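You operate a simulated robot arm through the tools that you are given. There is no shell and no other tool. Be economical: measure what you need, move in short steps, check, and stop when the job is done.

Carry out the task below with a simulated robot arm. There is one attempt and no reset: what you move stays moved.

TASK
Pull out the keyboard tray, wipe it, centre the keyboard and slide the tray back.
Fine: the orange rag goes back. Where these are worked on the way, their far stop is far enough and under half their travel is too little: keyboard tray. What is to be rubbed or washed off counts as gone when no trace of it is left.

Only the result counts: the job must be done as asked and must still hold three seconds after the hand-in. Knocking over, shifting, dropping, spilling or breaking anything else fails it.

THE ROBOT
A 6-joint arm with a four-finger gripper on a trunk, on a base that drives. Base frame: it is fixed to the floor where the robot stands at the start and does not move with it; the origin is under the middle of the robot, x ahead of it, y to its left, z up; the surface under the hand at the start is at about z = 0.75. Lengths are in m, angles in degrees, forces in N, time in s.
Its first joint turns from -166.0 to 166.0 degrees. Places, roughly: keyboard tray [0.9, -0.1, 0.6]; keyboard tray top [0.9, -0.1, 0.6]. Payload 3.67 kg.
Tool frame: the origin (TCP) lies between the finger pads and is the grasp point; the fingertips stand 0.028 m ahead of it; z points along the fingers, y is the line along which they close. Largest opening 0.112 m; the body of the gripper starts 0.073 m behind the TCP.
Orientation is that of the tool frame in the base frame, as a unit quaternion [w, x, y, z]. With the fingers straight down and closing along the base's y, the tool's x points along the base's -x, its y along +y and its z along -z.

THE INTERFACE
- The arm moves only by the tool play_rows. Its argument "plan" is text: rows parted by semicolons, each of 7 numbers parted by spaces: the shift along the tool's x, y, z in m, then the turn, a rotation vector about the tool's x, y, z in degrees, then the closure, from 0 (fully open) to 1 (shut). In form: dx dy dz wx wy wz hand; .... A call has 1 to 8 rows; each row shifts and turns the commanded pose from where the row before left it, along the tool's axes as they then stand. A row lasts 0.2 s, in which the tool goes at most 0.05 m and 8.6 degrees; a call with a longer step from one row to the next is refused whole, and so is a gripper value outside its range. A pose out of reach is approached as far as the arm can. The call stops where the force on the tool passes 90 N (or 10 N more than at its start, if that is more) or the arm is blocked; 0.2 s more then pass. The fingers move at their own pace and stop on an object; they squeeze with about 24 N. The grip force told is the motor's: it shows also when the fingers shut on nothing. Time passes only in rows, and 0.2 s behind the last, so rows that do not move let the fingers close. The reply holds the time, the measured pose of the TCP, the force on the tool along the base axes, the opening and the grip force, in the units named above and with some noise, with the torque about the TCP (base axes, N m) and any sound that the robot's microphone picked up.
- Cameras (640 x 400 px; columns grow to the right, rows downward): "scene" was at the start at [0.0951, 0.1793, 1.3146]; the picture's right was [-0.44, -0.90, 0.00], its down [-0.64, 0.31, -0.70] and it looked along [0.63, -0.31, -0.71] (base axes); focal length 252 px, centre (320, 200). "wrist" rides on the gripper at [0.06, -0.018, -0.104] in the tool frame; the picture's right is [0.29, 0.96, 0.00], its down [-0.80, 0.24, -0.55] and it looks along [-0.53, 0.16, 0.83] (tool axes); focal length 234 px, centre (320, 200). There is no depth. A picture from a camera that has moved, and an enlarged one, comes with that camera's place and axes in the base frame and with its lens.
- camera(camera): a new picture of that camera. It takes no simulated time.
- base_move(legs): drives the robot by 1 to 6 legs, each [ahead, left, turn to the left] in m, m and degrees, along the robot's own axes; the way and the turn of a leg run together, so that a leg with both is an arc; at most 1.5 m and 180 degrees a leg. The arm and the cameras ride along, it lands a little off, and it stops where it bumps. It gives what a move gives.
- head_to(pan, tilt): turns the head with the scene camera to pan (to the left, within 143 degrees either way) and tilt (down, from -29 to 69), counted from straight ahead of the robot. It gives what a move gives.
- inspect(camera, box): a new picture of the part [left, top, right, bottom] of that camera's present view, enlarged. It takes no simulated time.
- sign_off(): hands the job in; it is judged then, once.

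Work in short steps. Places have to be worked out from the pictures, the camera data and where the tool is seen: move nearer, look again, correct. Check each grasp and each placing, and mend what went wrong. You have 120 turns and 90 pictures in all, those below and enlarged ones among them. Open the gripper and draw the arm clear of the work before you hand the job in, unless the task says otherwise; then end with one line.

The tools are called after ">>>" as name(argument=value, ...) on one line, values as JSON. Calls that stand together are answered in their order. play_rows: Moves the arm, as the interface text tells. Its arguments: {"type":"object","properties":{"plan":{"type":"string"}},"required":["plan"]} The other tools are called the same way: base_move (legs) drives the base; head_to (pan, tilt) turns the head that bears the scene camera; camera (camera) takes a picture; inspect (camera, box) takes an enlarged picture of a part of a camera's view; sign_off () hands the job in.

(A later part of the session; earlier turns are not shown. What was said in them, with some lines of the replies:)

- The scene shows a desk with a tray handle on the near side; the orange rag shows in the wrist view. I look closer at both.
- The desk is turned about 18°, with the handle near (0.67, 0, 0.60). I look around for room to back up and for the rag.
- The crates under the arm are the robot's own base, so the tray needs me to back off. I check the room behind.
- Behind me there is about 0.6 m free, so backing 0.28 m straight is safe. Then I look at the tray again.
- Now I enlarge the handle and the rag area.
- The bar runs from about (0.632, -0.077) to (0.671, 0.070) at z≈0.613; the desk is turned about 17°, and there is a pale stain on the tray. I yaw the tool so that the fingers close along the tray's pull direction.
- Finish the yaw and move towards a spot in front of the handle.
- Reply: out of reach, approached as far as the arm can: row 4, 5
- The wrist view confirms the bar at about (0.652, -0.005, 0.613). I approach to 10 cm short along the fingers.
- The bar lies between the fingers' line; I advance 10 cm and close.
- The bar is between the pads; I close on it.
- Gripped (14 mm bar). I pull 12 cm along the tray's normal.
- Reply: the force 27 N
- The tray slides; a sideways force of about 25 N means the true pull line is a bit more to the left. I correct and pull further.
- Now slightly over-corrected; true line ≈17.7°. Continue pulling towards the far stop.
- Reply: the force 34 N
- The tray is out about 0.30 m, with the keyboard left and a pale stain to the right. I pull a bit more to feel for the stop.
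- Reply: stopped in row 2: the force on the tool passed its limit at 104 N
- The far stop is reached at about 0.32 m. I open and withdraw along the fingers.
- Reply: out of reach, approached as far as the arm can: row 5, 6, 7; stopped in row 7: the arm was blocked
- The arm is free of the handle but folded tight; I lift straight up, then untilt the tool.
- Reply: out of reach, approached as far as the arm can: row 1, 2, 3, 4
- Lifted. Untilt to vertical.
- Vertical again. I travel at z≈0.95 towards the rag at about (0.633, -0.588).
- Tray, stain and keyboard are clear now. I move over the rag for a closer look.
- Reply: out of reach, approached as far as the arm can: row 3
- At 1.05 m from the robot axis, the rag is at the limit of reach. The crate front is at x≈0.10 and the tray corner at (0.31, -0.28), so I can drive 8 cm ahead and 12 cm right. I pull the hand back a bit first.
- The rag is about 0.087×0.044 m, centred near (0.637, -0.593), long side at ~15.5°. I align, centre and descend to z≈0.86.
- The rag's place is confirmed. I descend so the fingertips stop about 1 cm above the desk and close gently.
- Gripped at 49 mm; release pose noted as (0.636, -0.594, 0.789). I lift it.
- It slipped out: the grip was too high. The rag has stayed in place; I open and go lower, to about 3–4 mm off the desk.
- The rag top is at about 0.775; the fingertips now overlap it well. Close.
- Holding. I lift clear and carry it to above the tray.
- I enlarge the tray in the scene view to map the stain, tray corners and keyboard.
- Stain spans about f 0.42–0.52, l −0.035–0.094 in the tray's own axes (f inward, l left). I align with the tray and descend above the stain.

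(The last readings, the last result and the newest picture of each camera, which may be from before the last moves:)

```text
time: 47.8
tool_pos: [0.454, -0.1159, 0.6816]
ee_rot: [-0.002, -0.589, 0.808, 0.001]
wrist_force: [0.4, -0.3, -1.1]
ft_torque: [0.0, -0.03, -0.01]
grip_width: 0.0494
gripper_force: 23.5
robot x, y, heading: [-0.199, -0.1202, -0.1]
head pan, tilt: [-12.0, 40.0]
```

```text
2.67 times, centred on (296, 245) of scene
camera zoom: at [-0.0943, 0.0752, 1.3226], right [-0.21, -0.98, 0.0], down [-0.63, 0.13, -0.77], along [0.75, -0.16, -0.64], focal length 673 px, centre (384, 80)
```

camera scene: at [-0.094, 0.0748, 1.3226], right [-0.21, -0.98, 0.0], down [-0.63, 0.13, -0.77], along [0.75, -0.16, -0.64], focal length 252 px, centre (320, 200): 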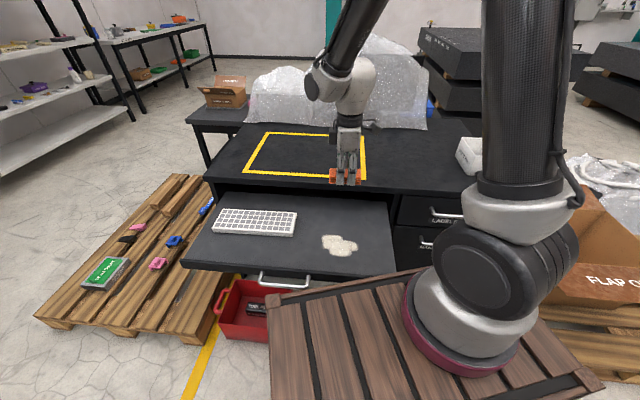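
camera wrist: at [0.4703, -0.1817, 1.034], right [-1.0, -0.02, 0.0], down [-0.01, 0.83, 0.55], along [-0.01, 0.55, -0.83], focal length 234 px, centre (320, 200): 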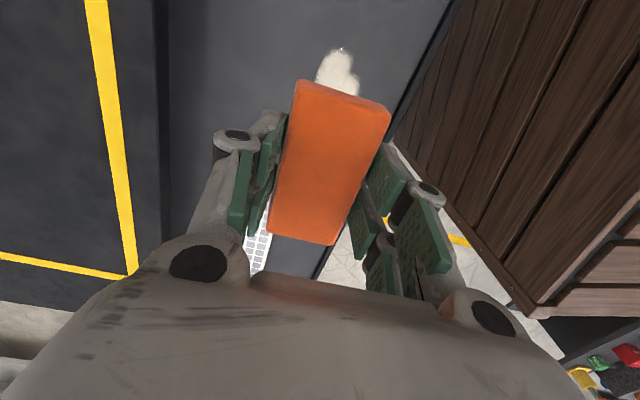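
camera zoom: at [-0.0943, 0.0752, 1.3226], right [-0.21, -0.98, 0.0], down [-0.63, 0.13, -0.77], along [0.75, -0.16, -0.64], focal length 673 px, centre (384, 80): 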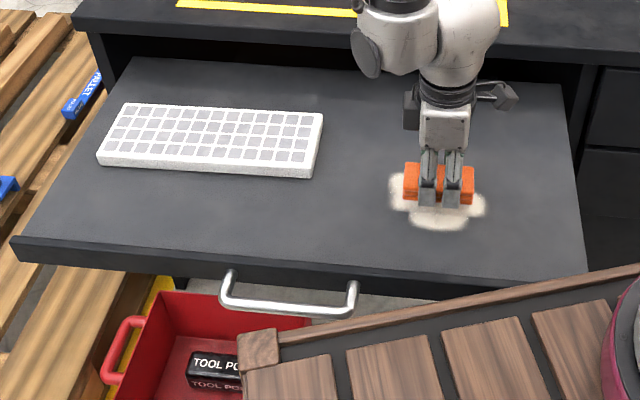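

Above the stain, not yet touching. I creep down.

>>> play_rows(plan="0 0 .004 0 0 0 .7; 0 0 .004 0 0 0 .7; 0 0 .004 0 0 0 .7; 0 0 .004 0 0 0 .7")

```text
time: 48.8
tool_pos: [0.4541, -0.1161, 0.6646]
ee_rot: [-0.002, -0.59, 0.808, 0.001]
wrist_force: [-0.1, 0.6, -0.5]
ft_torque: [0.01, 0.02, -0.03]
grip_width: 0.0492
gripper_force: 23.6
robot x, y, heading: [-0.1994, -0.1184, -0.2]
head pan, tilt: [-12.0, 40.0]
```

No contact yet; continue in small steps.

>>> play_rows(plan="0 0 .003 0 0 0 .7; 0 0 .003 0 0 0 .7; 0 0 .003 0 0 0 .7")

>>> play_rows(plan="0 0 .002 0 0 0 .7; 0 0 .002 0 0 0 .7; 0 0 .002 0 0 0 .7")

```text
time: 49.6
tool_pos: [0.4546, -0.1144, 0.6571]
ee_rot: [-0.002, -0.589, 0.808, 0.001]
wrist_force: [0.0, 0.3, -1.6]
ft_torque: [-0.01, -0.05, 0.03]
grip_width: 0.0493
gripper_force: 24.0
robot x, y, heading: [-0.1975, -0.1239, 0.1]
head pan, tilt: [-12.0, 40.0]
```

```text
time: 50.4
tool_pos: [0.455, -0.1152, 0.6516]
ee_rot: [-0.001, -0.589, 0.808, 0.001]
wrist_force: [0.3, -1.0, 33.9]
ft_torque: [-0.11, -0.24, 0.0]
grip_width: 0.0495
gripper_force: 23.7
robot x, y, heading: [-0.2046, -0.1194, 0.2]
head pan, tilt: [-12.0, 40.0]
```

Contact at z≈0.652 with 34 N. I begin the wiping strokes along the tray.

>>> play_rows(plan="-.03 0 -.001 0 0 0 .7; -.03 0 0 0 0 0 .7; -.02 0 0 0 0 0 .7; .03 0 0 0 0 0 .7; .03 0 0 0 0 0 .7; .03 0 0 0 0 0 .7; .03 0 0 0 0 0 .7; .035 0 0 0 0 0 .7")

>>> inspect(camera="scene", box=[176, 170, 416, 320])

```text
time: 52.2
tool_pos: [0.4318, -0.1853, 0.6518]
ee_rot: [-0.001, -0.589, 0.808, 0.0]
wrist_force: [5.6, 15.0, 30.6]
ft_torque: [0.36, -0.66, 0.12]
grip_width: 0.0491
gripper_force: 24.0
robot x, y, heading: [-0.198, -0.124, -0.1]
head pan, tilt: [-12.0, 40.0]
```

```text
2.67 times, centred on (296, 245) of scene
camera zoom: at [-0.0951, 0.0758, 1.3226], right [-0.21, -0.98, 0.0], down [-0.63, 0.13, -0.77], along [0.75, -0.16, -0.64], focal length 673 px, centre (384, 80)
```

zoom: 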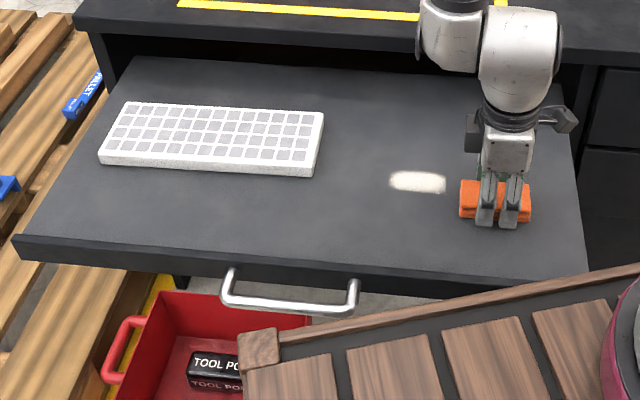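

Works: only a strip on the far side is left (f≈0.505). I shift inward 4 cm and stroke across it.

>>> play_rows(plan="0 -.04 0 0 0 0 .7; -.03 0 0 0 0 0 .7; -.03 0 0 0 0 0 .7; -.03 0 0 0 0 0 .7; -.03 0 0 0 0 0 .7; -.03 0 0 0 0 0 .7; .03 0 0 0 0 0 .7; .03 0 0 0 0 0 .7")

>>> play_rows(plan=".03 .02 0 0 0 0 .7; .03 .02 0 0 0 0 .7; .03 .02 0 0 0 0 .7; .02 .01 0 0 0 0 .7; 0 0 -.03 0 0 0 .7; 0 0 -.04 0 0 0 .7; 0 0 -.04 0 0 0 .7")

>>> inspect(camera="scene", box=[176, 170, 416, 320])

```text
time: 54.0
tool_pos: [0.499, -0.1113, 0.6512]
ee_rot: [0.0, -0.591, 0.807, 0.0]
wrist_force: [5.7, 14.1, 25.3]
ft_torque: [0.18, -0.78, 0.41]
grip_width: 0.0491
gripper_force: 23.9
robot x, y, heading: [-0.199, -0.1192, -0.2]
head pan, tilt: [-12.0, 40.0]
```

```text
time: 55.6
tool_pos: [0.3976, -0.197, 0.7631]
ee_rot: [-0.003, -0.589, 0.808, 0.001]
wrist_force: [0.7, 0.2, -0.1]
ft_torque: [0.02, 0.01, 0.0]
grip_width: 0.0489
gripper_force: 24.2
robot x, y, heading: [-0.2057, -0.122, -0.2]
head pan, tilt: [-12.0, 40.0]
```

```text
2.67 times, centred on (296, 245) of scene
camera zoom: at [-0.094, 0.0752, 1.3226], right [-0.21, -0.98, 0.0], down [-0.63, 0.13, -0.77], along [0.75, -0.16, -0.64], focal length 673 px, centre (384, 80)
```

zoom: 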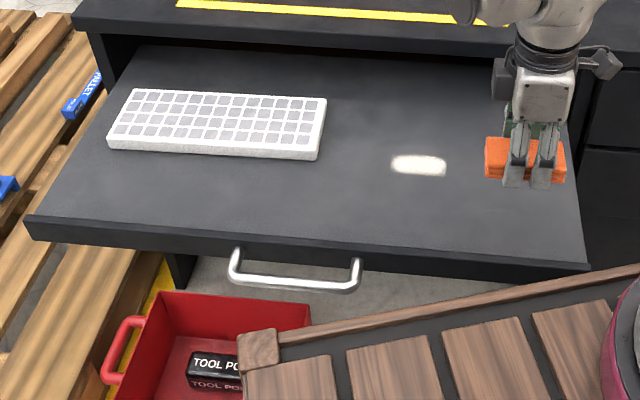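

The drag pushed the tray inward about 3 cm, and the strip went with it, now at f≈0.535. I reposition in the air, press down, and stroke only sideways.

>>> play_rows(plan="-.023 -.033 0 0 0 0 .7; -.022 -.033 0 0 0 0 .7; -.022 -.033 0 0 0 0 .7; 0 0 .04 0 0 0 .7; 0 0 .04 0 0 0 .7; 0 0 .028 0 0 0 .7; 0 0 .003 0 0 0 .7")

>>> inspect(camera="scene", box=[176, 170, 416, 320])

```text
time: 57.2
tool_pos: [0.5128, -0.1631, 0.652]
ee_rot: [-0.001, -0.59, 0.808, 0.001]
wrist_force: [-3.0, -4.3, 33.8]
ft_torque: [-0.11, -0.14, 0.0]
grip_width: 0.049
gripper_force: 24.1
robot x, y, heading: [-0.1968, -0.1199, 0.0]
head pan, tilt: [-12.0, 40.0]
```

```text
2.67 times, centred on (296, 245) of scene
camera zoom: at [-0.0954, 0.0751, 1.3227], right [-0.21, -0.98, 0.0], down [-0.63, 0.13, -0.77], along [0.75, -0.16, -0.64], focal length 673 px, centre (384, 80)
```

zoom: 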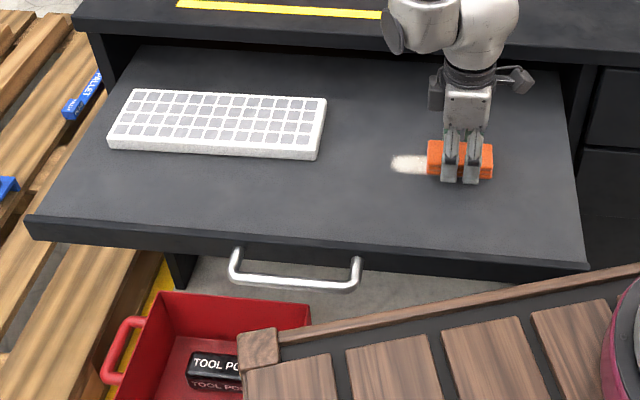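

Well lined up; stroke left and back.

>>> play_rows(plan="-.03 0 0 0 0 0 .7; -.03 0 0 0 0 0 .7; -.03 0 0 0 0 0 .7; -.02 0 0 0 0 0 .7; .03 0 0 0 0 0 .7; .03 0 0 0 0 0 .7; .03 0 0 0 0 0 .7; .03 0 0 0 0 0 .7")

>>> inspect(camera="scene", box=[176, 170, 416, 320])

```text
time: 59.0
tool_pos: [0.5094, -0.1712, 0.6511]
ee_rot: [-0.001, -0.59, 0.807, -0.001]
wrist_force: [9.3, 21.0, 37.9]
ft_torque: [0.64, -0.46, 0.09]
grip_width: 0.0492
gripper_force: 24.5
robot x, y, heading: [-0.1997, -0.123, 0.0]
head pan, tilt: [-12.0, 40.0]
```

```text
2.67 times, centred on (296, 245) of scene
camera zoom: at [-0.0953, 0.0759, 1.3226], right [-0.21, -0.98, 0.0], down [-0.63, 0.13, -0.77], along [0.75, -0.16, -0.64], focal length 673 px, centre (384, 80)
```

zoom: 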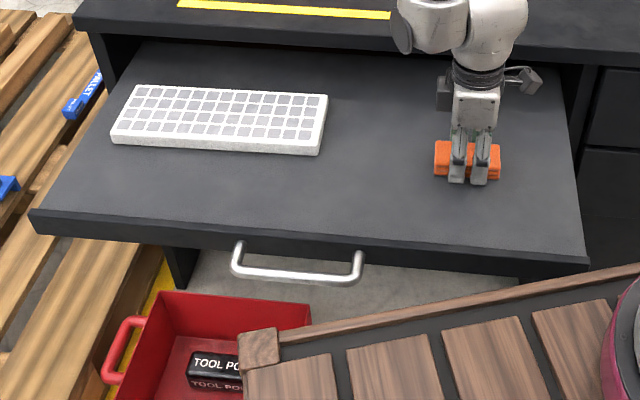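

The stain looks gone. I lift the rag and look closely.

>>> play_rows(plan="0 0 -.04 0 0 0 .7; 0 0 -.04 0 0 0 .7; 0 0 -.04 0 0 0 .7; 0 0 -.04 0 0 0 .7; 0 0 -.04 0 0 0 .7; 0 0 -.04 0 0 0 .7; 0 0 -.04 0 0 0 .7")

>>> inspect(camera="scene", box=[176, 170, 416, 320])

>>> camera(camera="wrist")

```text
time: 60.6
tool_pos: [0.51, -0.1715, 0.9295]
ee_rot: [-0.003, -0.59, 0.808, 0.002]
wrist_force: [0.1, 0.2, -1.1]
ft_torque: [0.0, 0.03, 0.02]
grip_width: 0.0491
gripper_force: 24.4
robot x, y, heading: [-0.2009, -0.1199, -0.0]
head pan, tilt: [-12.0, 40.0]
```

```text
2.67 times, centred on (296, 245) of scene
camera zoom: at [-0.0939, 0.0752, 1.3226], right [-0.21, -0.98, 0.0], down [-0.63, 0.13, -0.77], along [0.75, -0.16, -0.64], focal length 673 px, centre (384, 80)
```

zoom: 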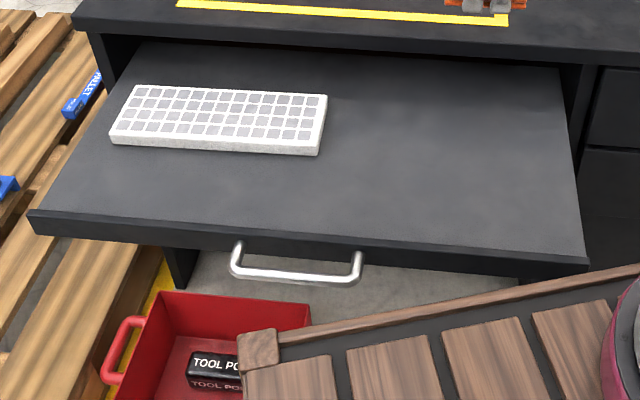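

```text
46 pictures are left
camera wrist: at [0.5097, -0.2334, 1.0329], right [-1.0, 0.02, 0.01], down [0.02, 0.83, 0.55], along [0.01, 0.55, -0.83], focal length 234 px, centre (320, 200)
```

wrist: 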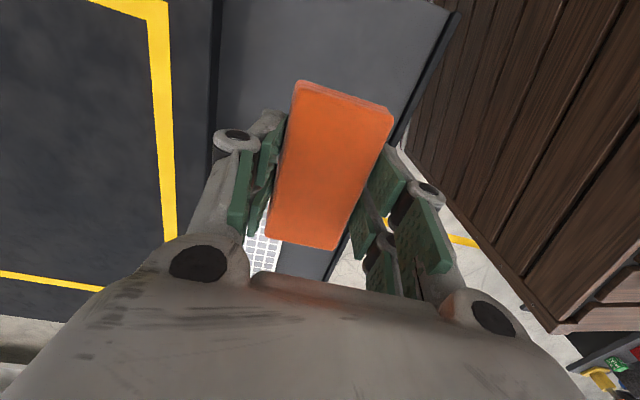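

The tray is clean. I carry the rag back to where it lay.

>>> play_rows(plan=".03646 -.02476 0 0 0 0 .7; .03646 -.02476 0 0 0 0 .7; .03646 -.02476 0 0 0 0 .7; .03646 -.02476 0 0 0 0 .7; .03646 -.02476 0 0 0 0 .7; .03646 -.02476 0 0 0 0 .7; .03646 -.02476 0 0 0 0 .7; .03646 -.02476 0 0 0 0 .7")

>>> play_rows(plan=".03646 -.02476 0 0 0 0 .7; .03646 -.02476 0 0 0 0 .7; 0 0 0 0 0 -2.2 .7; 0 0 .04 0 0 0 .7; 0 0 .04 0 0 0 .7; 0 0 .04 0 0 0 .7")

>>> camera(camera="wrist")

```text
time: 62.4
tool_pos: [0.6115, -0.509, 0.9318]
ee_rot: [-0.001, -0.59, 0.808, 0.0]
wrist_force: [0.0, 0.8, 1.4]
ft_torque: [-0.02, 0.03, -0.01]
grip_width: 0.049
gripper_force: 24.3
robot x, y, heading: [-0.1997, -0.1169, 0.0]
head pan, tilt: [-12.0, 40.0]
```

```text
time: 63.8
tool_pos: [0.6338, -0.5956, 0.8107]
ee_rot: [-0.001, -0.605, 0.796, 0.0]
wrist_force: [-0.4, 0.5, 0.0]
ft_torque: [-0.01, -0.01, 0.0]
grip_width: 0.0489
gripper_force: 24.0
robot x, y, heading: [-0.2017, -0.1212, 0.0]
head pan, tilt: [-12.0, 40.0]
```

```text
45 pictures are left
camera wrist: at [0.6352, -0.6586, 0.9134], right [-1.0, -0.02, 0.0], down [-0.02, 0.83, 0.55], along [-0.01, 0.55, -0.83], focal length 234 px, centre (320, 200)
```

wrist: 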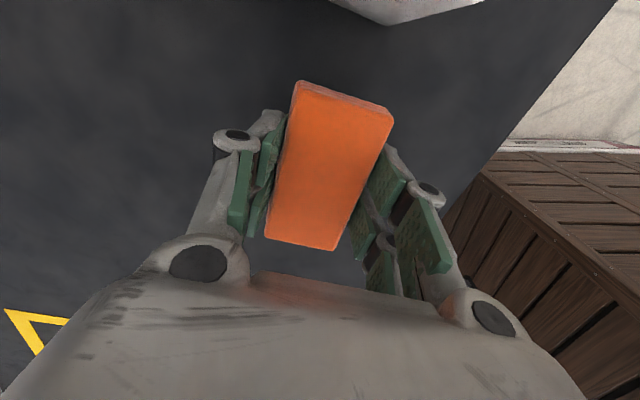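

Over its old place; lower with small steps until it rests, then open.

>>> play_rows(plan="-.001 -.002 .015 0 0 0 .7; 0 0 .010 0 0 0 .7; 0 0 .003 0 0 0 .7; 0 0 .002 0 0 0 .7")

```text
time: 64.8
tool_pos: [0.6359, -0.5953, 0.7802]
ee_rot: [-0.001, -0.604, 0.797, 0.001]
wrist_force: [0.4, 0.0, -0.8]
ft_torque: [-0.02, 0.01, 0.02]
grip_width: 0.0491
gripper_force: 23.9
robot x, y, heading: [-0.201, -0.1186, 0.1]
head pan, tilt: [-12.0, 40.0]
```

>>> play_rows(plan="0 0 .0015 0 0 0 .7; 0 0 .001 0 0 0 .7")

```text
time: 65.4
tool_pos: [0.636, -0.5959, 0.7771]
ee_rot: [-0.002, -0.605, 0.796, 0.001]
wrist_force: [-0.5, -0.3, -0.3]
ft_torque: [0.0, 0.03, -0.04]
grip_width: 0.0494
gripper_force: 23.9
robot x, y, heading: [-0.1991, -0.1226, -0.1]
head pan, tilt: [-12.0, 40.0]
```

>>> play_rows(plan="0 0 .0015 0 0 0 .7; 0 0 .0015 0 0 0 .7")

```text
time: 66.0
tool_pos: [0.6356, -0.596, 0.7762]
ee_rot: [-0.001, -0.604, 0.797, 0.0]
wrist_force: [-5.3, 3.2, 15.3]
ft_torque: [0.17, -0.26, 0.07]
grip_width: 0.0492
gripper_force: 23.8
robot x, y, heading: [-0.1999, -0.1198, -0.1]
head pan, tilt: [-12.0, 40.0]
```

Resting on the desk (15 N). I open, lift clear and check.

>>> play_rows(plan="0 0 -.001 0 0 0 .4; 0 0 0 0 0 0 0; 0 0 0 0 0 0 0; 0 0 -.03 0 0 0 0; 0 0 -.04 0 0 0 0; 0 0 -.04 0 0 0 0; 0 0 -.04 0 0 0 0")

>>> camera(camera="wrist")

>>> inspect(camera="scene", box=[170, 120, 490, 320])

```text
time: 67.6
tool_pos: [0.6356, -0.5955, 0.9259]
ee_rot: [-0.003, -0.604, 0.797, 0.002]
wrist_force: [-0.9, 0.1, -0.9]
ft_torque: [-0.02, 0.02, 0.0]
grip_width: 0.112
gripper_force: 0.3
robot x, y, heading: [-0.2004, -0.1174, -0.3]
head pan, tilt: [-12.0, 40.0]
```

```text
44 pictures are left
camera wrist: at [0.6385, -0.6576, 1.0284], right [-1.0, -0.02, 0.01], down [-0.01, 0.83, 0.55], along [-0.02, 0.55, -0.83], focal length 234 px, centre (320, 200)
```

wrist: 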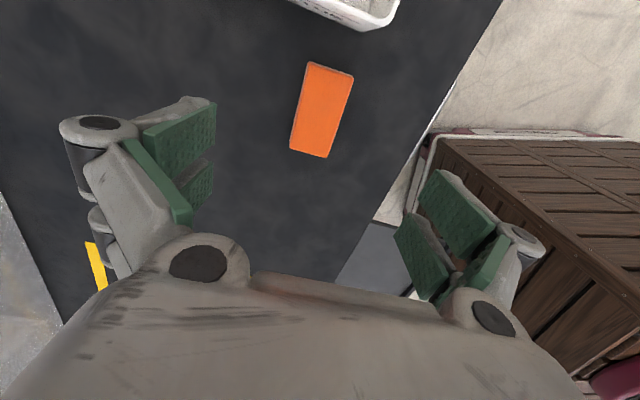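

```text
2.00 times, centred on (330, 220) of scene
camera zoom: at [-0.094, 0.0749, 1.3226], right [-0.21, -0.98, 0.0], down [-0.63, 0.13, -0.77], along [0.75, -0.16, -0.64], focal length 505 px, centre (300, 160)
```

zoom: 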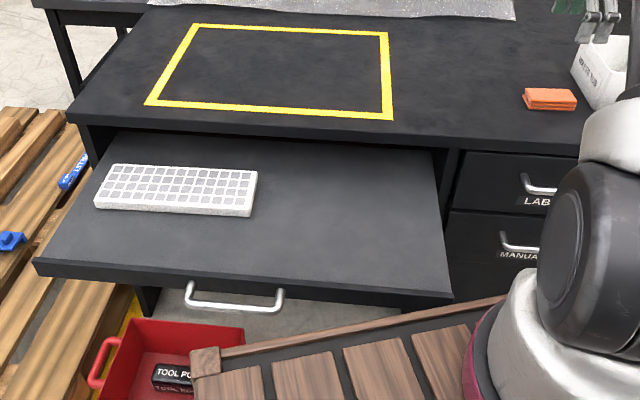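

The rag is back in place. In the tray's axes the tray spans l −0.158…0.55 (centre 0.194), and the keyboard is centred at l≈0.353, f≈0.588, so it must go 16 cm right; in depth it is already about mid-tray. I drive a little left to reach the keyboard's left end.

>>> base_move(legs=[[0.03, 0.15, 0]])

```text
time: 69.0
tool_pos: [0.6672, -0.4439, 0.9261]
ee_rot: [-0.002, -0.605, 0.796, 0.0]
wrist_force: [0.5, 0.5, 0.3]
ft_torque: [0.02, -0.01, 0.01]
grip_width: 0.112
gripper_force: 0.0
robot x, y, heading: [-0.1701, 0.0267, -0.0]
head pan, tilt: [-12.0, 40.0]
```

Travel across at z≈0.93 to above the keyboard's left end, fingers set 7 cm apart along the depth.

>>> play_rows(plan="0 0 0 0 0 2.2 .375; -.0453 .0115 0 0 0 0 .375; -.0453 .0115 0 0 0 0 .375; -.0453 .0115 0 0 0 0 .375; -.0453 .0115 0 0 0 0 .375; -.0453 .0115 0 0 0 0 .375; -.0453 .0115 0 0 0 0 .375; -.0453 .0115 0 0 0 0 .375")

>>> play_rows(plan="-.0453 .0115 0 0 0 0 .375; -.0453 .0115 0 0 0 0 .375; -.0453 .0115 0 0 0 0 .375; -.0453 .0115 0 0 0 0 .375; -.0453 .0115 0 0 0 0 .375; -.0453 .0115 0 0 0 0 .375; -.0453 .0115 0 0 0 0 .375; -.0453 .0115 0 0 0 0 .375")

>>> camera(camera="wrist")

>>> camera(camera="scene")

```text
time: 70.8
tool_pos: [0.6877, -0.1184, 0.9254]
ee_rot: [-0.001, -0.59, 0.808, 0.001]
wrist_force: [0.5, -0.9, -0.7]
ft_torque: [0.08, -0.03, -0.02]
grip_width: 0.0698
gripper_force: 0.2
robot x, y, heading: [-0.1726, 0.0309, 0.2]
head pan, tilt: [-12.0, 40.0]
```

```text
time: 72.5
tool_pos: [0.7107, 0.2555, 0.9261]
ee_rot: [-0.002, -0.589, 0.808, 0.001]
wrist_force: [0.4, -1.6, 1.0]
ft_torque: [0.05, -0.01, -0.03]
grip_width: 0.07
gripper_force: 0.1
robot x, y, heading: [-0.1709, 0.0292, 0.2]
head pan, tilt: [-12.0, 40.0]
```

```text
42 pictures are left
camera wrist: at [0.7102, 0.1931, 1.0284], right [-1.0, 0.02, 0.0], down [0.02, 0.83, 0.55], along [0.01, 0.55, -0.83], focal length 234 px, centre (320, 200)
```

wrist: 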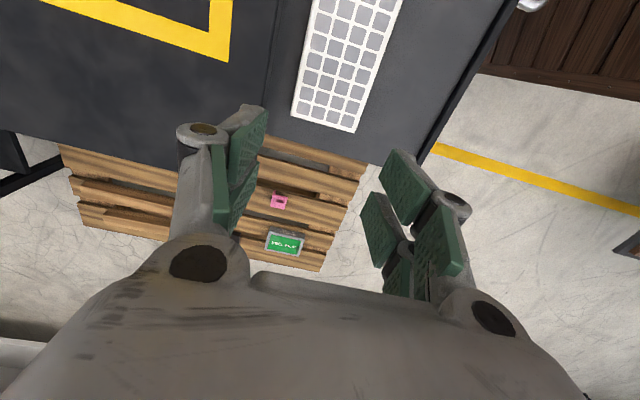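

```text
41 pictures are left
camera scene: at [-0.0641, 0.2254, 1.3226], right [-0.21, -0.98, 0.0], down [-0.63, 0.13, -0.77], along [0.75, -0.16, -0.64], focal length 252 px, centre (320, 200)
```

scene: 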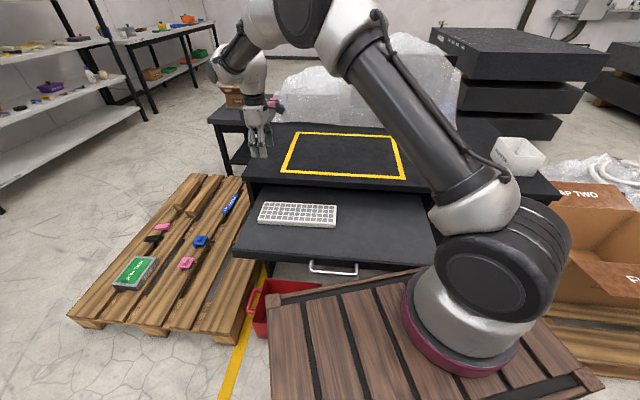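

The keyboard's left end is at l≈0.499, f 0.529–0.636. I shift to l=0.55, f=0.578 and descend beside it.

>>> play_rows(plan="-.045 .011 0 0 0 0 .375; -.045 .011 0 0 0 0 .375; 0 0 .045 0 0 0 .375; 0 0 .045 0 0 0 .375; 0 0 .045 0 0 0 .375; 0 0 .045 0 0 0 .375")

>>> camera(camera="wrist")

>>> inspect(camera="scene", box=[200, 110, 440, 260])

```text
time: 74.0
tool_pos: [0.7154, 0.3501, 0.7448]
ee_rot: [-0.001, -0.59, 0.808, 0.001]
wrist_force: [0.5, 0.4, 0.8]
ft_torque: [0.0, 0.0, 0.03]
grip_width: 0.0702
gripper_force: 0.1
robot x, y, heading: [-0.1731, 0.0279, 0.1]
head pan, tilt: [-12.0, 40.0]
```

```text
40 pictures are left
camera wrist: at [0.7153, 0.2872, 0.8477], right [-1.0, 0.02, 0.0], down [0.02, 0.83, 0.55], along [0.01, 0.55, -0.83], focal length 234 px, centre (320, 200)
```

wrist: 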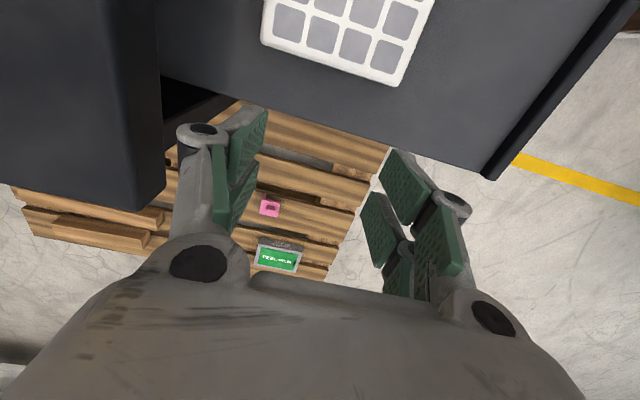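

```text
2.67 times, centred on (320, 185) of scene
camera zoom: at [-0.0646, 0.2258, 1.3226], right [-0.21, -0.98, 0.0], down [-0.63, 0.13, -0.77], along [0.75, -0.16, -0.64], focal length 673 px, centre (320, 240)
```

zoom: 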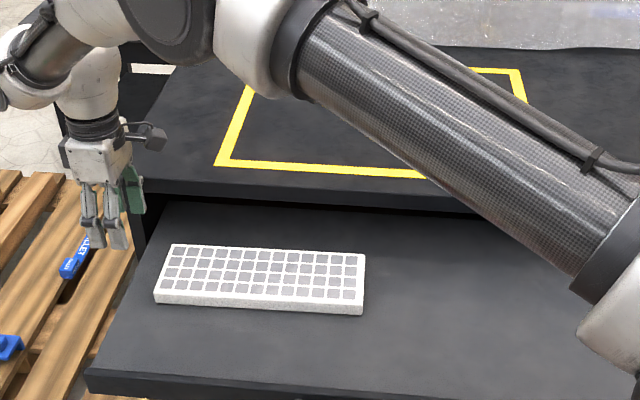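

The fingers are at the tray's left edge; I come in 1.8 cm and go down to TCP z≈0.66.

>>> play_rows(plan=".018 0 0 0 0 0 .375; 0 0 .03 0 0 0 .375; 0 0 .03 0 0 0 .375; 0 0 .017 0 0 0 .375; 0 0 .006 0 0 0 .375")

>>> camera(camera="wrist")

```text
time: 75.2
tool_pos: [0.7106, 0.3316, 0.661]
ee_rot: [-0.002, -0.59, 0.808, 0.001]
wrist_force: [-0.4, -0.2, -0.3]
ft_torque: [-0.03, 0.0, -0.01]
grip_width: 0.0698
gripper_force: 0.0
robot x, y, heading: [-0.1689, 0.0288, -0.2]
head pan, tilt: [-12.0, 40.0]
```

```text
38 pictures are left
camera wrist: at [0.7095, 0.2686, 0.7646], right [-1.0, 0.02, 0.0], down [0.02, 0.83, 0.55], along [0.01, 0.55, -0.83], focal length 234 px, centre (320, 200)
```

wrist: 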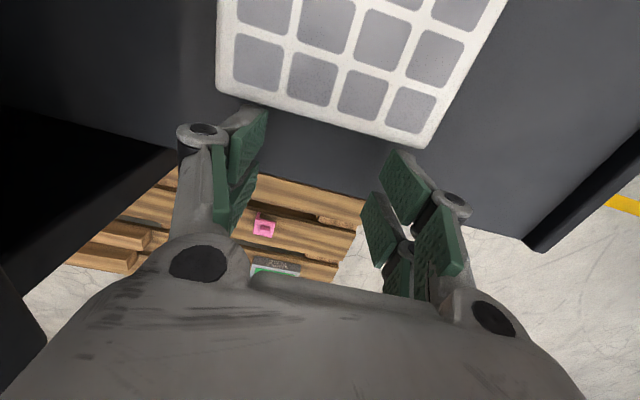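

I shift 6 mm inward so both fingers bear on the keyboard's end, then push slowly to the right.

>>> play_rows(plan="0 -.006 0 0 0 0 .375; .02 0 0 0 0 0 .375; .015 0 0 0 0 0 .375; .02 0 0 0 0 0 .375; .02 0 0 0 0 0 .375")

>>> inspect(camera="scene", box=[200, 140, 440, 290])

```text
time: 76.3
tool_pos: [0.6925, 0.2571, 0.6626]
ee_rot: [-0.003, -0.59, 0.807, 0.0]
wrist_force: [0.4, 2.0, -1.1]
ft_torque: [0.01, -0.03, -0.07]
grip_width: 0.0701
gripper_force: 0.0
robot x, y, heading: [-0.1718, 0.0301, 0.2]
head pan, tilt: [-12.0, 40.0]
```

```text
2.67 times, centred on (320, 215) of scene
camera zoom: at [-0.0643, 0.226, 1.3226], right [-0.21, -0.98, 0.0], down [-0.63, 0.13, -0.77], along [0.75, -0.16, -0.64], focal length 673 px, centre (320, 160)
```

zoom: 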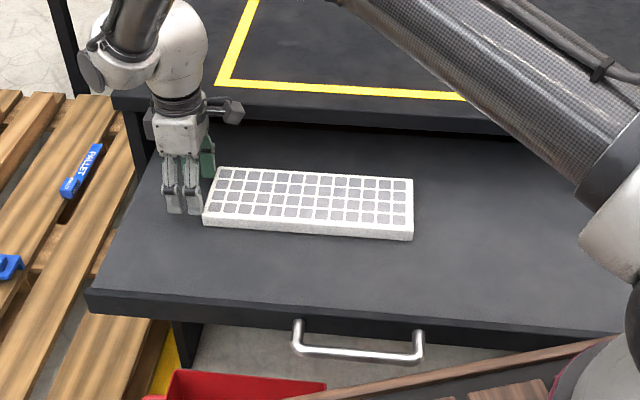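

It pushes straight. About 10 cm more.

>>> play_rows(plan=".02 0 0 0 0 0 .375; .02 0 0 0 0 0 .375; .02 0 0 0 0 0 .375; .02 0 0 0 0 0 .375; .02 0 0 0 0 0 .375; 0 0 0 0 0 0 .375")

>>> inspect(camera="scene", box=[200, 140, 440, 290])

```text
time: 77.8
tool_pos: [0.6628, 0.1626, 0.6615]
ee_rot: [-0.003, -0.59, 0.808, 0.0]
wrist_force: [-0.2, 0.5, -0.6]
ft_torque: [0.01, -0.01, -0.03]
grip_width: 0.0701
gripper_force: 0.2
robot x, y, heading: [-0.1667, 0.0279, 0.1]
head pan, tilt: [-12.0, 40.0]
```

```text
2.67 times, centred on (320, 215) of scene
camera zoom: at [-0.0642, 0.2259, 1.3226], right [-0.21, -0.98, 0.0], down [-0.63, 0.13, -0.77], along [0.75, -0.16, -0.64], focal length 673 px, centre (320, 160)
```

zoom: 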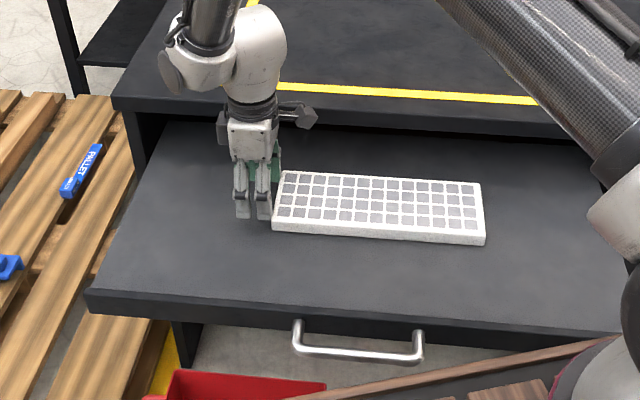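

By this view the keyboard may have slid a centimetre past the centre. I lift and look from above to measure precisely.

>>> play_rows(plan="-.01 0 -.02 0 0 0 .375; 0 0 -.045 0 0 0 .375; 0 0 -.045 0 0 0 .375; 0 0 -.045 0 0 0 .375; .04 0.02 -.02 0 0 0 .375; .045 .02 0 0 0 0 .375; .045 .01 0 0 0 0 .375; .03 0 0 0 0 0 .375")

>>> camera(camera="wrist")

>>> inspect(camera="scene", box=[216, 150, 456, 300])

```text
time: 79.5
tool_pos: [0.5699, 0.0354, 0.8391]
ee_rot: [-0.001, -0.59, 0.808, 0.001]
wrist_force: [0.0, -0.1, -0.4]
ft_torque: [0.05, -0.03, 0.0]
grip_width: 0.07
gripper_force: 0.1
robot x, y, heading: [-0.1701, 0.0295, 0.0]
head pan, tilt: [-12.0, 40.0]
```

```text
35 pictures are left
camera wrist: at [0.5692, -0.027, 0.941], right [-1.0, 0.02, 0.0], down [0.02, 0.83, 0.55], along [0.01, 0.55, -0.83], focal length 234 px, centre (320, 200)
```

wrist: 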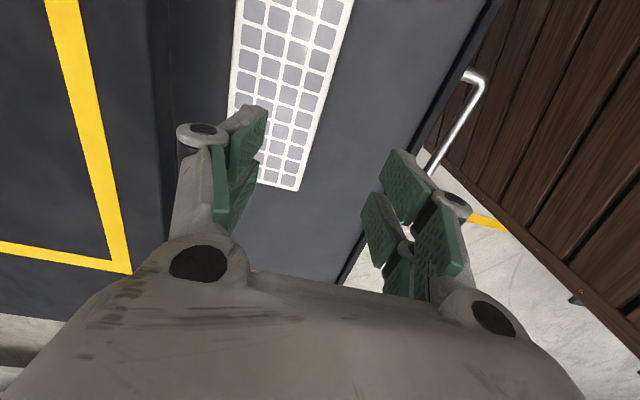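

```text
2.67 times, centred on (336, 225) of scene
camera zoom: at [-0.0643, 0.2261, 1.3226], right [-0.21, -0.98, 0.0], down [-0.63, 0.13, -0.77], along [0.75, -0.16, -0.64], focal length 673 px, centre (277, 133)
```

zoom: 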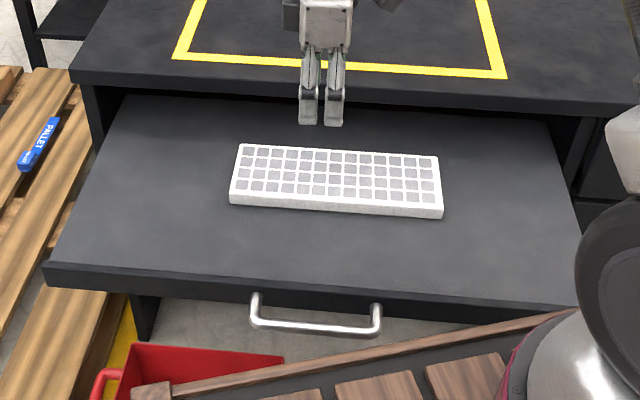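

The keyboard sits about 1.5 cm right of the tray's centre (keyboard l≈0.181, tray 0.197). I go round to its right end to nudge it back slowly.

>>> play_rows(plan=".0444 -.011 0 0 0 0 .375; .0444 -.011 0 0 0 0 .375; .0444 -.011 0 0 0 0 .375; .0444 -.011 0 0 0 0 .375; .0444 -.011 0 0 0 0 .375; 0 0 .045 0 0 0 .375; 0 0 .045 0 0 0 .375")

>>> inspect(camera="scene", box=[216, 150, 456, 300])

```text
time: 81.2
tool_pos: [0.554, -0.1933, 0.7483]
ee_rot: [-0.001, -0.591, 0.807, 0.0]
wrist_force: [-0.3, 0.1, -0.3]
ft_torque: [-0.01, 0.0, 0.06]
grip_width: 0.07
gripper_force: 0.0
robot x, y, heading: [-0.1728, 0.0293, 0.2]
head pan, tilt: [-12.0, 40.0]
```

```text
2.67 times, centred on (336, 225) of scene
camera zoom: at [-0.0645, 0.2258, 1.3226], right [-0.21, -0.98, 0.0], down [-0.63, 0.13, -0.77], along [0.75, -0.16, -0.64], focal length 673 px, centre (277, 133)
```

zoom: 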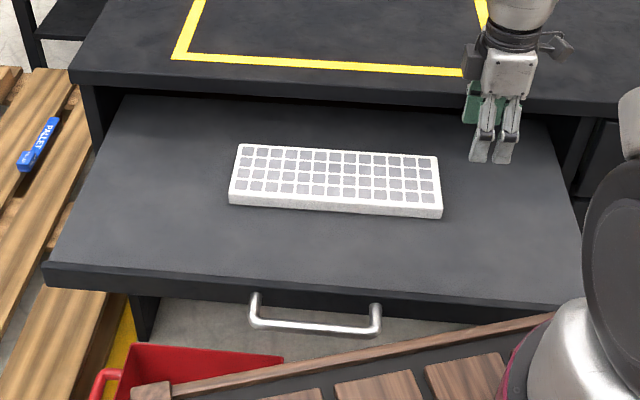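

>>> play_rows(plan="0 0 .04 0 0 0 .375; 0 0 .04 0 0 0 .375; 0 0 .007 0 0 0 .375; -.02 0 0 0 0 0 .375; -.01 0 0 0 0 0 .375; -.005 0 0 0 0 0 .375; -.005 0 0 0 0 0 .375; -.004 0 0 0 0 0 .375")

>>> inspect(camera="scene", box=[216, 150, 456, 300])

```text
time: 83.0
tool_pos: [0.5673, -0.1528, 0.6614]
ee_rot: [-0.001, -0.59, 0.807, 0.001]
wrist_force: [0.0, -2.3, 0.3]
ft_torque: [0.02, 0.01, 0.08]
grip_width: 0.07
gripper_force: 0.0
robot x, y, heading: [-0.1695, 0.0279, 0.1]
head pan, tilt: [-12.0, 40.0]
```

```text
2.67 times, centred on (336, 225) of scene
camera zoom: at [-0.0643, 0.2257, 1.3226], right [-0.21, -0.98, 0.0], down [-0.63, 0.13, -0.77], along [0.75, -0.16, -0.64], focal length 673 px, centre (277, 133)
```

zoom: 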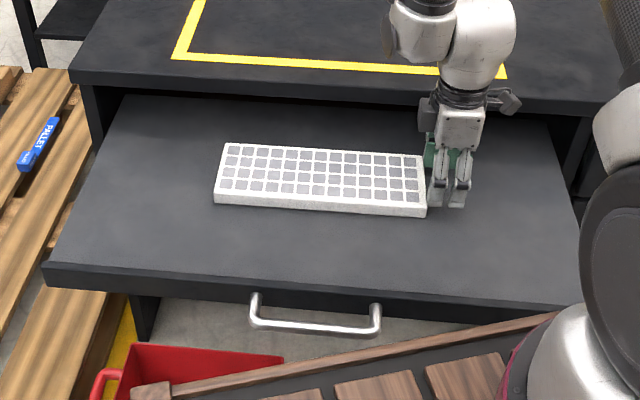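

The keyboard is now centred (l≈0.201 vs tray 0.197, square, mid-depth). I draw away to the right, lift, and back the base 11 cm to handle the tray.

>>> play_rows(plan=".02 0 0 0 0 0 .375; 0 0 -.045 0 0 0 .375; 0 0 -.045 0 0 0 .375; 0 0 -.045 0 0 0 .375; 0 .03 -.035 0 0 0 .375; 0 .04 -.02 0 0 0 .375; 0 .04 0 0 0 0 .45")

>>> base_move(legs=[[-0.11, 0, 0]])

>>> inspect(camera="scene", box=[216, 150, 456, 300])

```text
time: 84.5
tool_pos: [0.4562, -0.1377, 0.8514]
ee_rot: [-0.002, -0.59, 0.808, 0.002]
wrist_force: [0.3, 0.2, 0.0]
ft_torque: [0.0, 0.02, -0.03]
grip_width: 0.0616
gripper_force: 0.1
robot x, y, heading: [-0.1708, 0.0263, -0.1]
head pan, tilt: [-12.0, 40.0]
```

```text
time: 85.7
tool_pos: [0.3463, -0.1363, 0.8514]
ee_rot: [-0.001, -0.589, 0.808, 0.0]
wrist_force: [0.2, -0.2, -0.5]
ft_torque: [0.0, 0.02, 0.0]
grip_width: 0.0615
gripper_force: 0.1
robot x, y, heading: [-0.2778, 0.0305, -0.3]
head pan, tilt: [-12.0, 40.0]
```

```text
2.67 times, centred on (336, 225) of scene
camera zoom: at [-0.174, 0.2257, 1.3226], right [-0.21, -0.98, 0.0], down [-0.63, 0.13, -0.77], along [0.75, -0.16, -0.64], focal length 673 px, centre (277, 133)
```

zoom: 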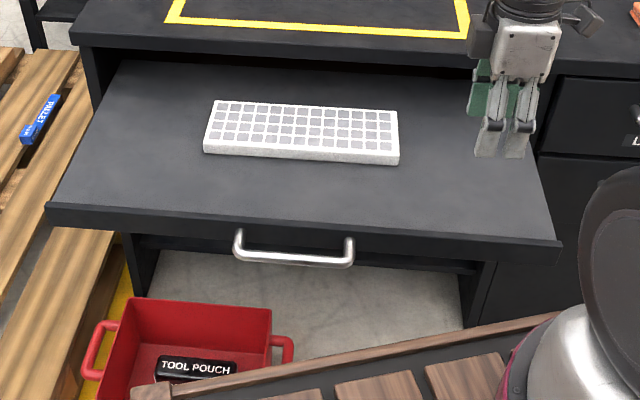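

Centred confirmed. The bar is at about (0.392, 0.082, 0.613). I move over in front of it and tilt the tool 45° as before.

>>> play_rows(plan="-.0383 .0203 -.0117 0 0 0 .45; -.0383 .0203 -.0117 0 0 0 .45; -.0383 .0203 -.0117 0 0 0 .45; -.0383 .0203 -.0117 0 0 0 .45; -.0383 .0203 -.0117 0 0 0 .45; -.0383 .0203 -.0117 0 0 0 .45")

>>> play_rows(plan="0 0 0 7.5 0 0 .45; 0 0 0 7.5 0 0 .45; 0 0 0 7.5 0 0 .45; 0 0 0 7.5 0 0 .45; 0 0 0 7.5 0 0 .45; 0 0 0 7.5 0 0 .45")

>>> camera(camera="wrist")

```text
time: 87.1
tool_pos: [0.3021, 0.1183, 0.9221]
ee_rot: [-0.001, -0.589, 0.808, 0.001]
wrist_force: [0.5, -0.2, -0.9]
ft_torque: [0.0, 0.01, 0.01]
grip_width: 0.0616
gripper_force: 0.0
robot x, y, heading: [-0.2788, 0.0272, -0.1]
head pan, tilt: [-12.0, 40.0]
```

```text
time: 88.5
tool_pos: [0.3674, 0.1881, 0.9624]
ee_rot: [0.223, -0.545, 0.747, -0.309]
wrist_force: [0.2, 0.0, 0.7]
ft_torque: [0.01, -0.01, 0.0]
grip_width: 0.0618
gripper_force: 0.1
out of reach, approached as far as the arm can: row 2, 3, 4, 5, 6
robot x, y, heading: [-0.2807, 0.0315, -0.1]
head pan, tilt: [-12.0, 40.0]
```

```text
30 pictures are left
camera wrist: at [0.2914, 0.1489, 1.0479], right [-0.74, -0.07, -0.67], down [-0.29, 0.93, 0.22], along [0.61, 0.36, -0.71], focal length 234 px, centre (320, 200)
```

wrist: 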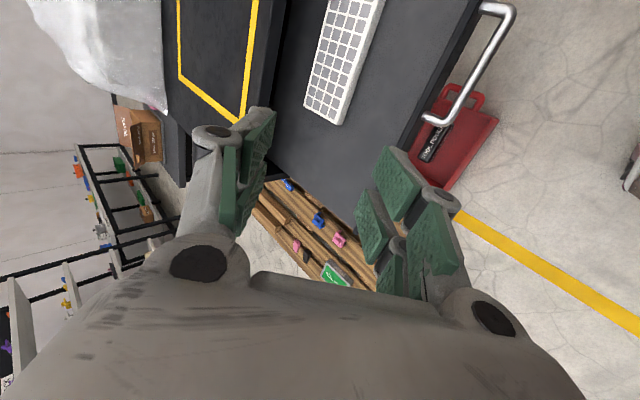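

The tilted pose is too close to the robot for the arm; I back off another 8 cm to get room.

>>> base_move(legs=[[-0.08, 0, 0]])

>>> play_rows(plan="0 0 .001 0 0 0 .45")

```text
time: 89.6
tool_pos: [0.2866, 0.1873, 0.9626]
ee_rot: [0.223, -0.545, 0.747, -0.308]
wrist_force: [-0.6, 0.3, 0.5]
ft_torque: [-0.01, 0.01, 0.03]
grip_width: 0.0616
gripper_force: 0.2
robot x, y, heading: [-0.3596, 0.026, 0.1]
head pan, tilt: [-12.0, 40.0]
```

```text
time: 90.0
tool_pos: [0.2873, 0.187, 0.9606]
ee_rot: [0.221, -0.545, 0.748, -0.309]
wrist_force: [0.1, 0.3, -0.2]
ft_torque: [0.0, 0.03, 0.01]
grip_width: 0.0615
gripper_force: 0.0
robot x, y, heading: [-0.3596, 0.0273, 0.0]
head pan, tilt: [-12.0, 40.0]
```

>>> play_rows(plan=".0108 .0252 .0386 0 0 0 .45; .0108 .0252 .0386 0 0 0 .45; .0108 .0252 .0386 0 0 0 .45; .0108 .0252 .0386 0 0 0 .45; .0108 .0252 .0386 0 0 0 .45; .0108 .0252 .0386 0 0 0 .45")

>>> camera(camera="wrist")

```text
time: 91.4
tool_pos: [0.3301, 0.1164, 0.6907]
ee_rot: [0.222, -0.545, 0.747, -0.309]
wrist_force: [-0.1, 0.1, 0.2]
ft_torque: [0.02, 0.0, -0.01]
grip_width: 0.0615
gripper_force: 0.1
out of reach, approached as far as the arm can: row 1, 2
robot x, y, heading: [-0.3585, 0.0266, -0.1]
head pan, tilt: [-12.0, 40.0]
```

```text
29 pictures are left
camera wrist: at [0.2544, 0.0791, 0.7762], right [-0.74, -0.07, -0.67], down [-0.29, 0.93, 0.22], along [0.61, 0.36, -0.71], focal length 234 px, centre (320, 200)
```

wrist: 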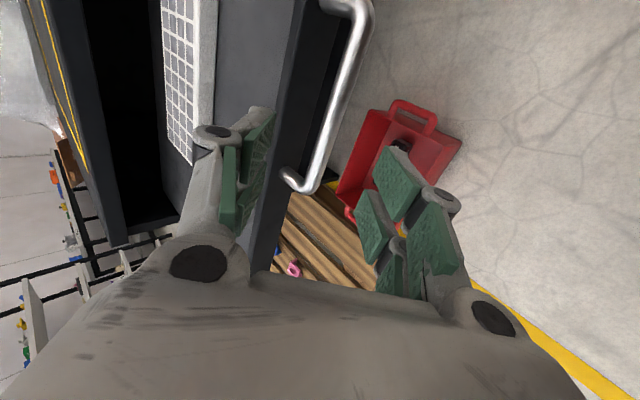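

Bar measured at (0.390, 0.085); I advance onto it and close.

>>> play_rows(plan=".0037 .0035 .0341 0 0 0 .45; .0037 .0035 .0341 0 0 0 .45; .0037 0 .0341 0 0 0 .45; 0 0 0 0 0 0 1; 0 0 0 0 0 0 1; 0 0 0 0 0 0 1")

>>> camera(camera="wrist")

```text
time: 92.8
tool_pos: [0.3926, 0.0885, 0.6154]
ee_rot: [0.225, -0.544, 0.747, -0.31]
wrist_force: [3.4, 1.7, 46.3]
ft_torque: [-0.22, 0.0, 0.6]
grip_width: 0.0146
gripper_force: 44.8
robot x, y, heading: [-0.3611, 0.0269, -0.0]
head pan, tilt: [-12.0, 40.0]
```

```text
28 pictures are left
camera wrist: at [0.3164, 0.049, 0.7006], right [-0.73, -0.07, -0.68], down [-0.29, 0.93, 0.22], along [0.62, 0.36, -0.7], focal length 234 px, centre (320, 200)
```

wrist: 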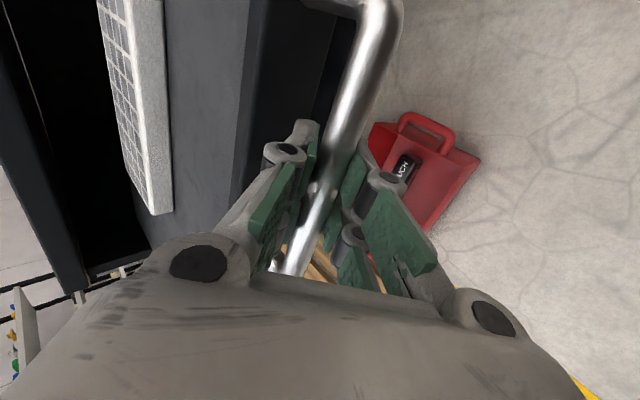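

Gripped (14.6 mm). I relieve the vertical load and push the tray in gently along its line.

>>> play_rows(plan="0 -.002 -.002 0 0 0 1; 0 -.007 .007 0 0 0 1; 0 -.0142 .0141 0 0 0 1; 0 -.0142 .0141 0 0 0 1; 0 -.0142 .0141 0 0 0 1; 0 -.0142 .0141 0 0 0 1; 0 -.007 .007 0 0 0 1")

```text
time: 94.4
tool_pos: [0.4858, 0.0568, 0.6163]
ee_rot: [0.223, -0.546, 0.747, -0.308]
wrist_force: [5.3, 19.2, -3.8]
ft_torque: [0.49, -0.17, 0.52]
grip_width: 0.0148
gripper_force: 44.7
robot x, y, heading: [-0.3549, 0.0272, -0.1]
head pan, tilt: [-12.0, 40.0]
```

>>> play_rows(plan="-.002 -.007 .007 0 0 0 1; -.0003 -.0142 .0141 0 0 0 1; -.0003 -.0142 .0141 0 0 0 1; -.0003 -.0142 .0141 0 0 0 1; -.0003 -.0142 .0141 0 0 0 1; 0 -.007 .007 0 0 0 1")

>>> camera(camera="scene")

```text
time: 95.8
tool_pos: [0.5816, 0.0245, 0.6151]
ee_rot: [0.22, -0.544, 0.749, -0.308]
wrist_force: [-10.5, -34.5, -1.4]
ft_torque: [-0.99, 0.23, 0.3]
grip_width: 0.0145
gripper_force: 45.0
robot x, y, heading: [-0.36, 0.0267, -0.3]
head pan, tilt: [-12.0, 40.0]
```

```text
27 pictures are left
camera scene: at [-0.2547, 0.2248, 1.3227], right [-0.21, -0.98, 0.0], down [-0.63, 0.13, -0.77], along [0.75, -0.16, -0.64], focal length 252 px, centre (320, 200)
```

scene: 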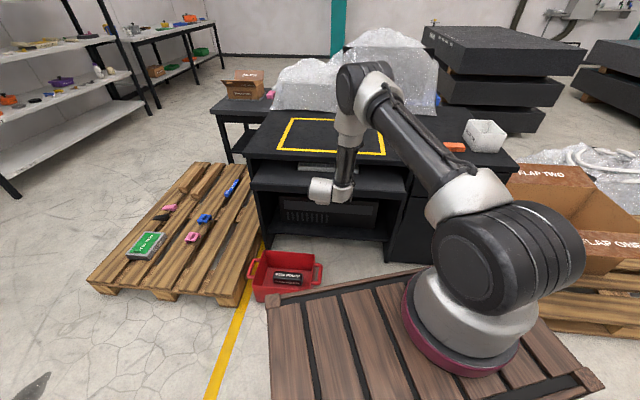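

About 7.5 cm to go; correct the sideways load and continue slowly.

>>> play_rows(plan=".004 -.007 .007 0 0 0 1; 0 -.0106 .0106 0 0 0 1; 0 -.0106 .0106 0 0 0 1; 0 -.0106 .0106 0 0 0 1; 0 -.007 .007 0 0 0 1; 0 -.0035 .0035 0 0 0 1")

```text
time: 97.2
tool_pos: [0.6473, 0.0042, 0.6149]
ee_rot: [0.223, -0.545, 0.747, -0.308]
wrist_force: [-1.2, -1.9, -12.4]
ft_torque: [-0.04, -0.03, 0.01]
grip_width: 0.015
gripper_force: 44.8
robot x, y, heading: [-0.357, 0.0301, -0.4]
head pan, tilt: [-12.0, 40.0]
```

>>> play_rows(plan="0 -.0028 .0028 0 0 0 1; 0 -.0021 .0021 0 0 0 1; 0 -.0021 .0021 0 0 0 1; 0 -.0021 .0021 0 0 0 1")

```text
time: 98.2
tool_pos: [0.6544, 0.0022, 0.6139]
ee_rot: [0.22, -0.547, 0.747, -0.306]
wrist_force: [-48.6, 15.6, 2.8]
ft_torque: [0.29, -0.12, -0.49]
grip_width: 0.0146
gripper_force: 44.9
robot x, y, heading: [-0.3607, 0.0337, -0.1]
head pan, tilt: [-12.0, 40.0]
```

The tray is at its closed stop (50 N). I open and withdraw along the fingers.

>>> play_rows(plan="0 0 0 0 0 0 .45; 0 0 0 0 0 0 .45; 0 0 -.02 0 0 0 .45; 0 0 -.04 0 0 0 .45; 0 0 -.04 0 0 0 .45; 0 0 -.04 0 0 0 .45; 0 -.02 -.03 0 0 0 .45")

>>> camera(camera="scene")

>>> camera(camera="wrist")

```text
time: 99.8
tool_pos: [0.5589, 0.0319, 0.7501]
ee_rot: [0.222, -0.545, 0.747, -0.309]
wrist_force: [1.1, 0.0, -0.1]
ft_torque: [0.01, 0.01, -0.02]
grip_width: 0.0615
gripper_force: 0.1
robot x, y, heading: [-0.3592, 0.0273, 0.1]
head pan, tilt: [-12.0, 40.0]
```

```text
26 pictures are left
camera scene: at [-0.2543, 0.2259, 1.3226], right [-0.21, -0.98, 0.0], down [-0.63, 0.13, -0.77], along [0.75, -0.16, -0.64], focal length 252 px, centre (320, 200)
```

scene: 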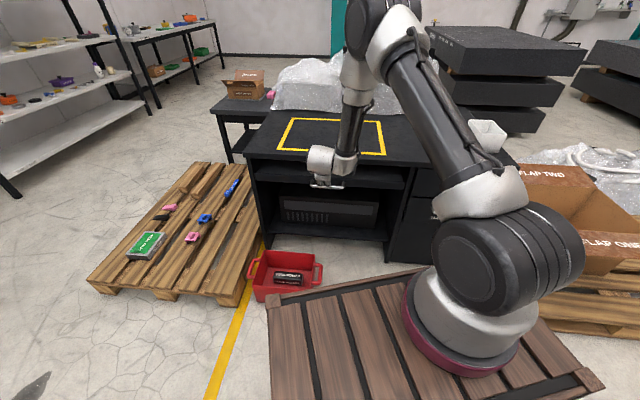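

```text
25 pictures are left
camera wrist: at [0.4836, -0.0056, 0.8356], right [-0.74, -0.07, -0.67], down [-0.29, 0.93, 0.22], along [0.61, 0.36, -0.71], focal length 234 px, centre (320, 200)
```

wrist: 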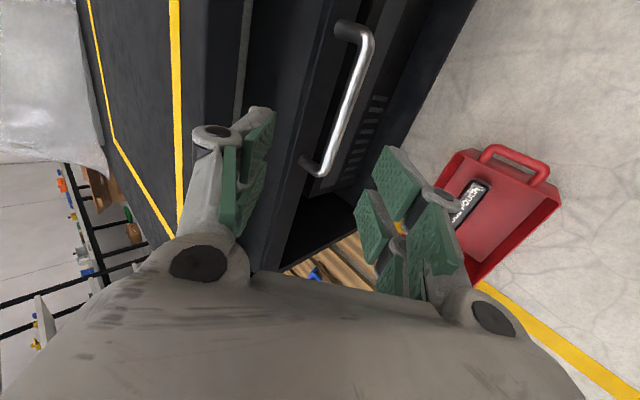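

Tray closed. I lift the arm clear and check handle, keyboard and rag once more.

>>> play_rows(plan="0 0 -.04 0 0 0 .3; 0 -.028 -.0286 0 0 0 .2; 0 -.028 -.0286 0 0 0 0; 0 -.028 -.0286 0 0 0 0; 0 -.028 -.0286 0 0 0 0; 0 -.028 -.0286 0 0 0 0; 0 0 0 0 0 0 0")

>>> inspect(camera="scene", box=[230, 110, 422, 230])

>>> camera(camera="wrist")

```text
time: 101.4
tool_pos: [0.5319, 0.0429, 0.9782]
ee_rot: [0.222, -0.545, 0.748, -0.308]
wrist_force: [0.2, 0.1, 1.2]
ft_torque: [0.03, 0.01, -0.01]
grip_width: 0.112
gripper_force: 0.0
robot x, y, heading: [-0.3583, 0.0289, -0.3]
head pan, tilt: [-12.0, 40.0]
```

```text
3.33 times, centred on (326, 170) of scene
camera zoom: at [-0.2544, 0.2259, 1.3226], right [-0.21, -0.98, 0.0], down [-0.63, 0.13, -0.77], along [0.75, -0.16, -0.64], focal length 841 px, centre (300, 300)
```

zoom: 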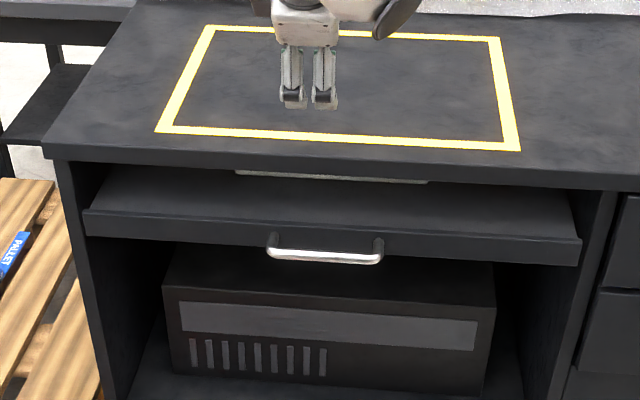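

```text
23 pictures are left
camera wrist: at [0.4571, 0.0045, 1.0653], right [-0.74, -0.07, -0.67], down [-0.29, 0.93, 0.22], along [0.61, 0.36, -0.71], focal length 234 px, centre (320, 200)
```

wrist: 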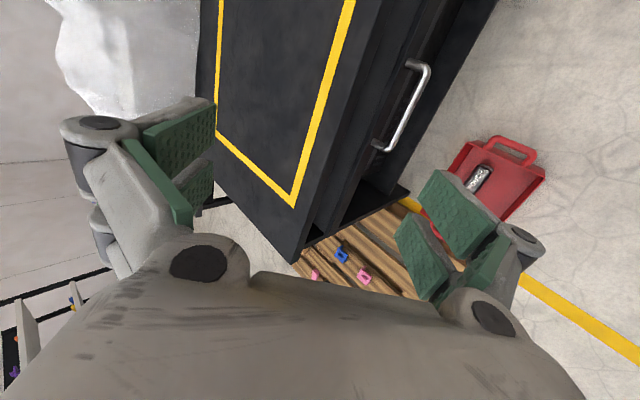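

The tray is shut, and the keyboard's front edge shows square and centred beneath the desk top. The rag is back in its place and the arm is clear, so I hand in.

>>> sign_off()

```text
The job is handed in.
```

The tray was pulled to its far stop and wiped until no stain showed. The keyboard is centred to within about 4 mm, the tray is slid shut against its stop, and the orange rag is back where it lay.
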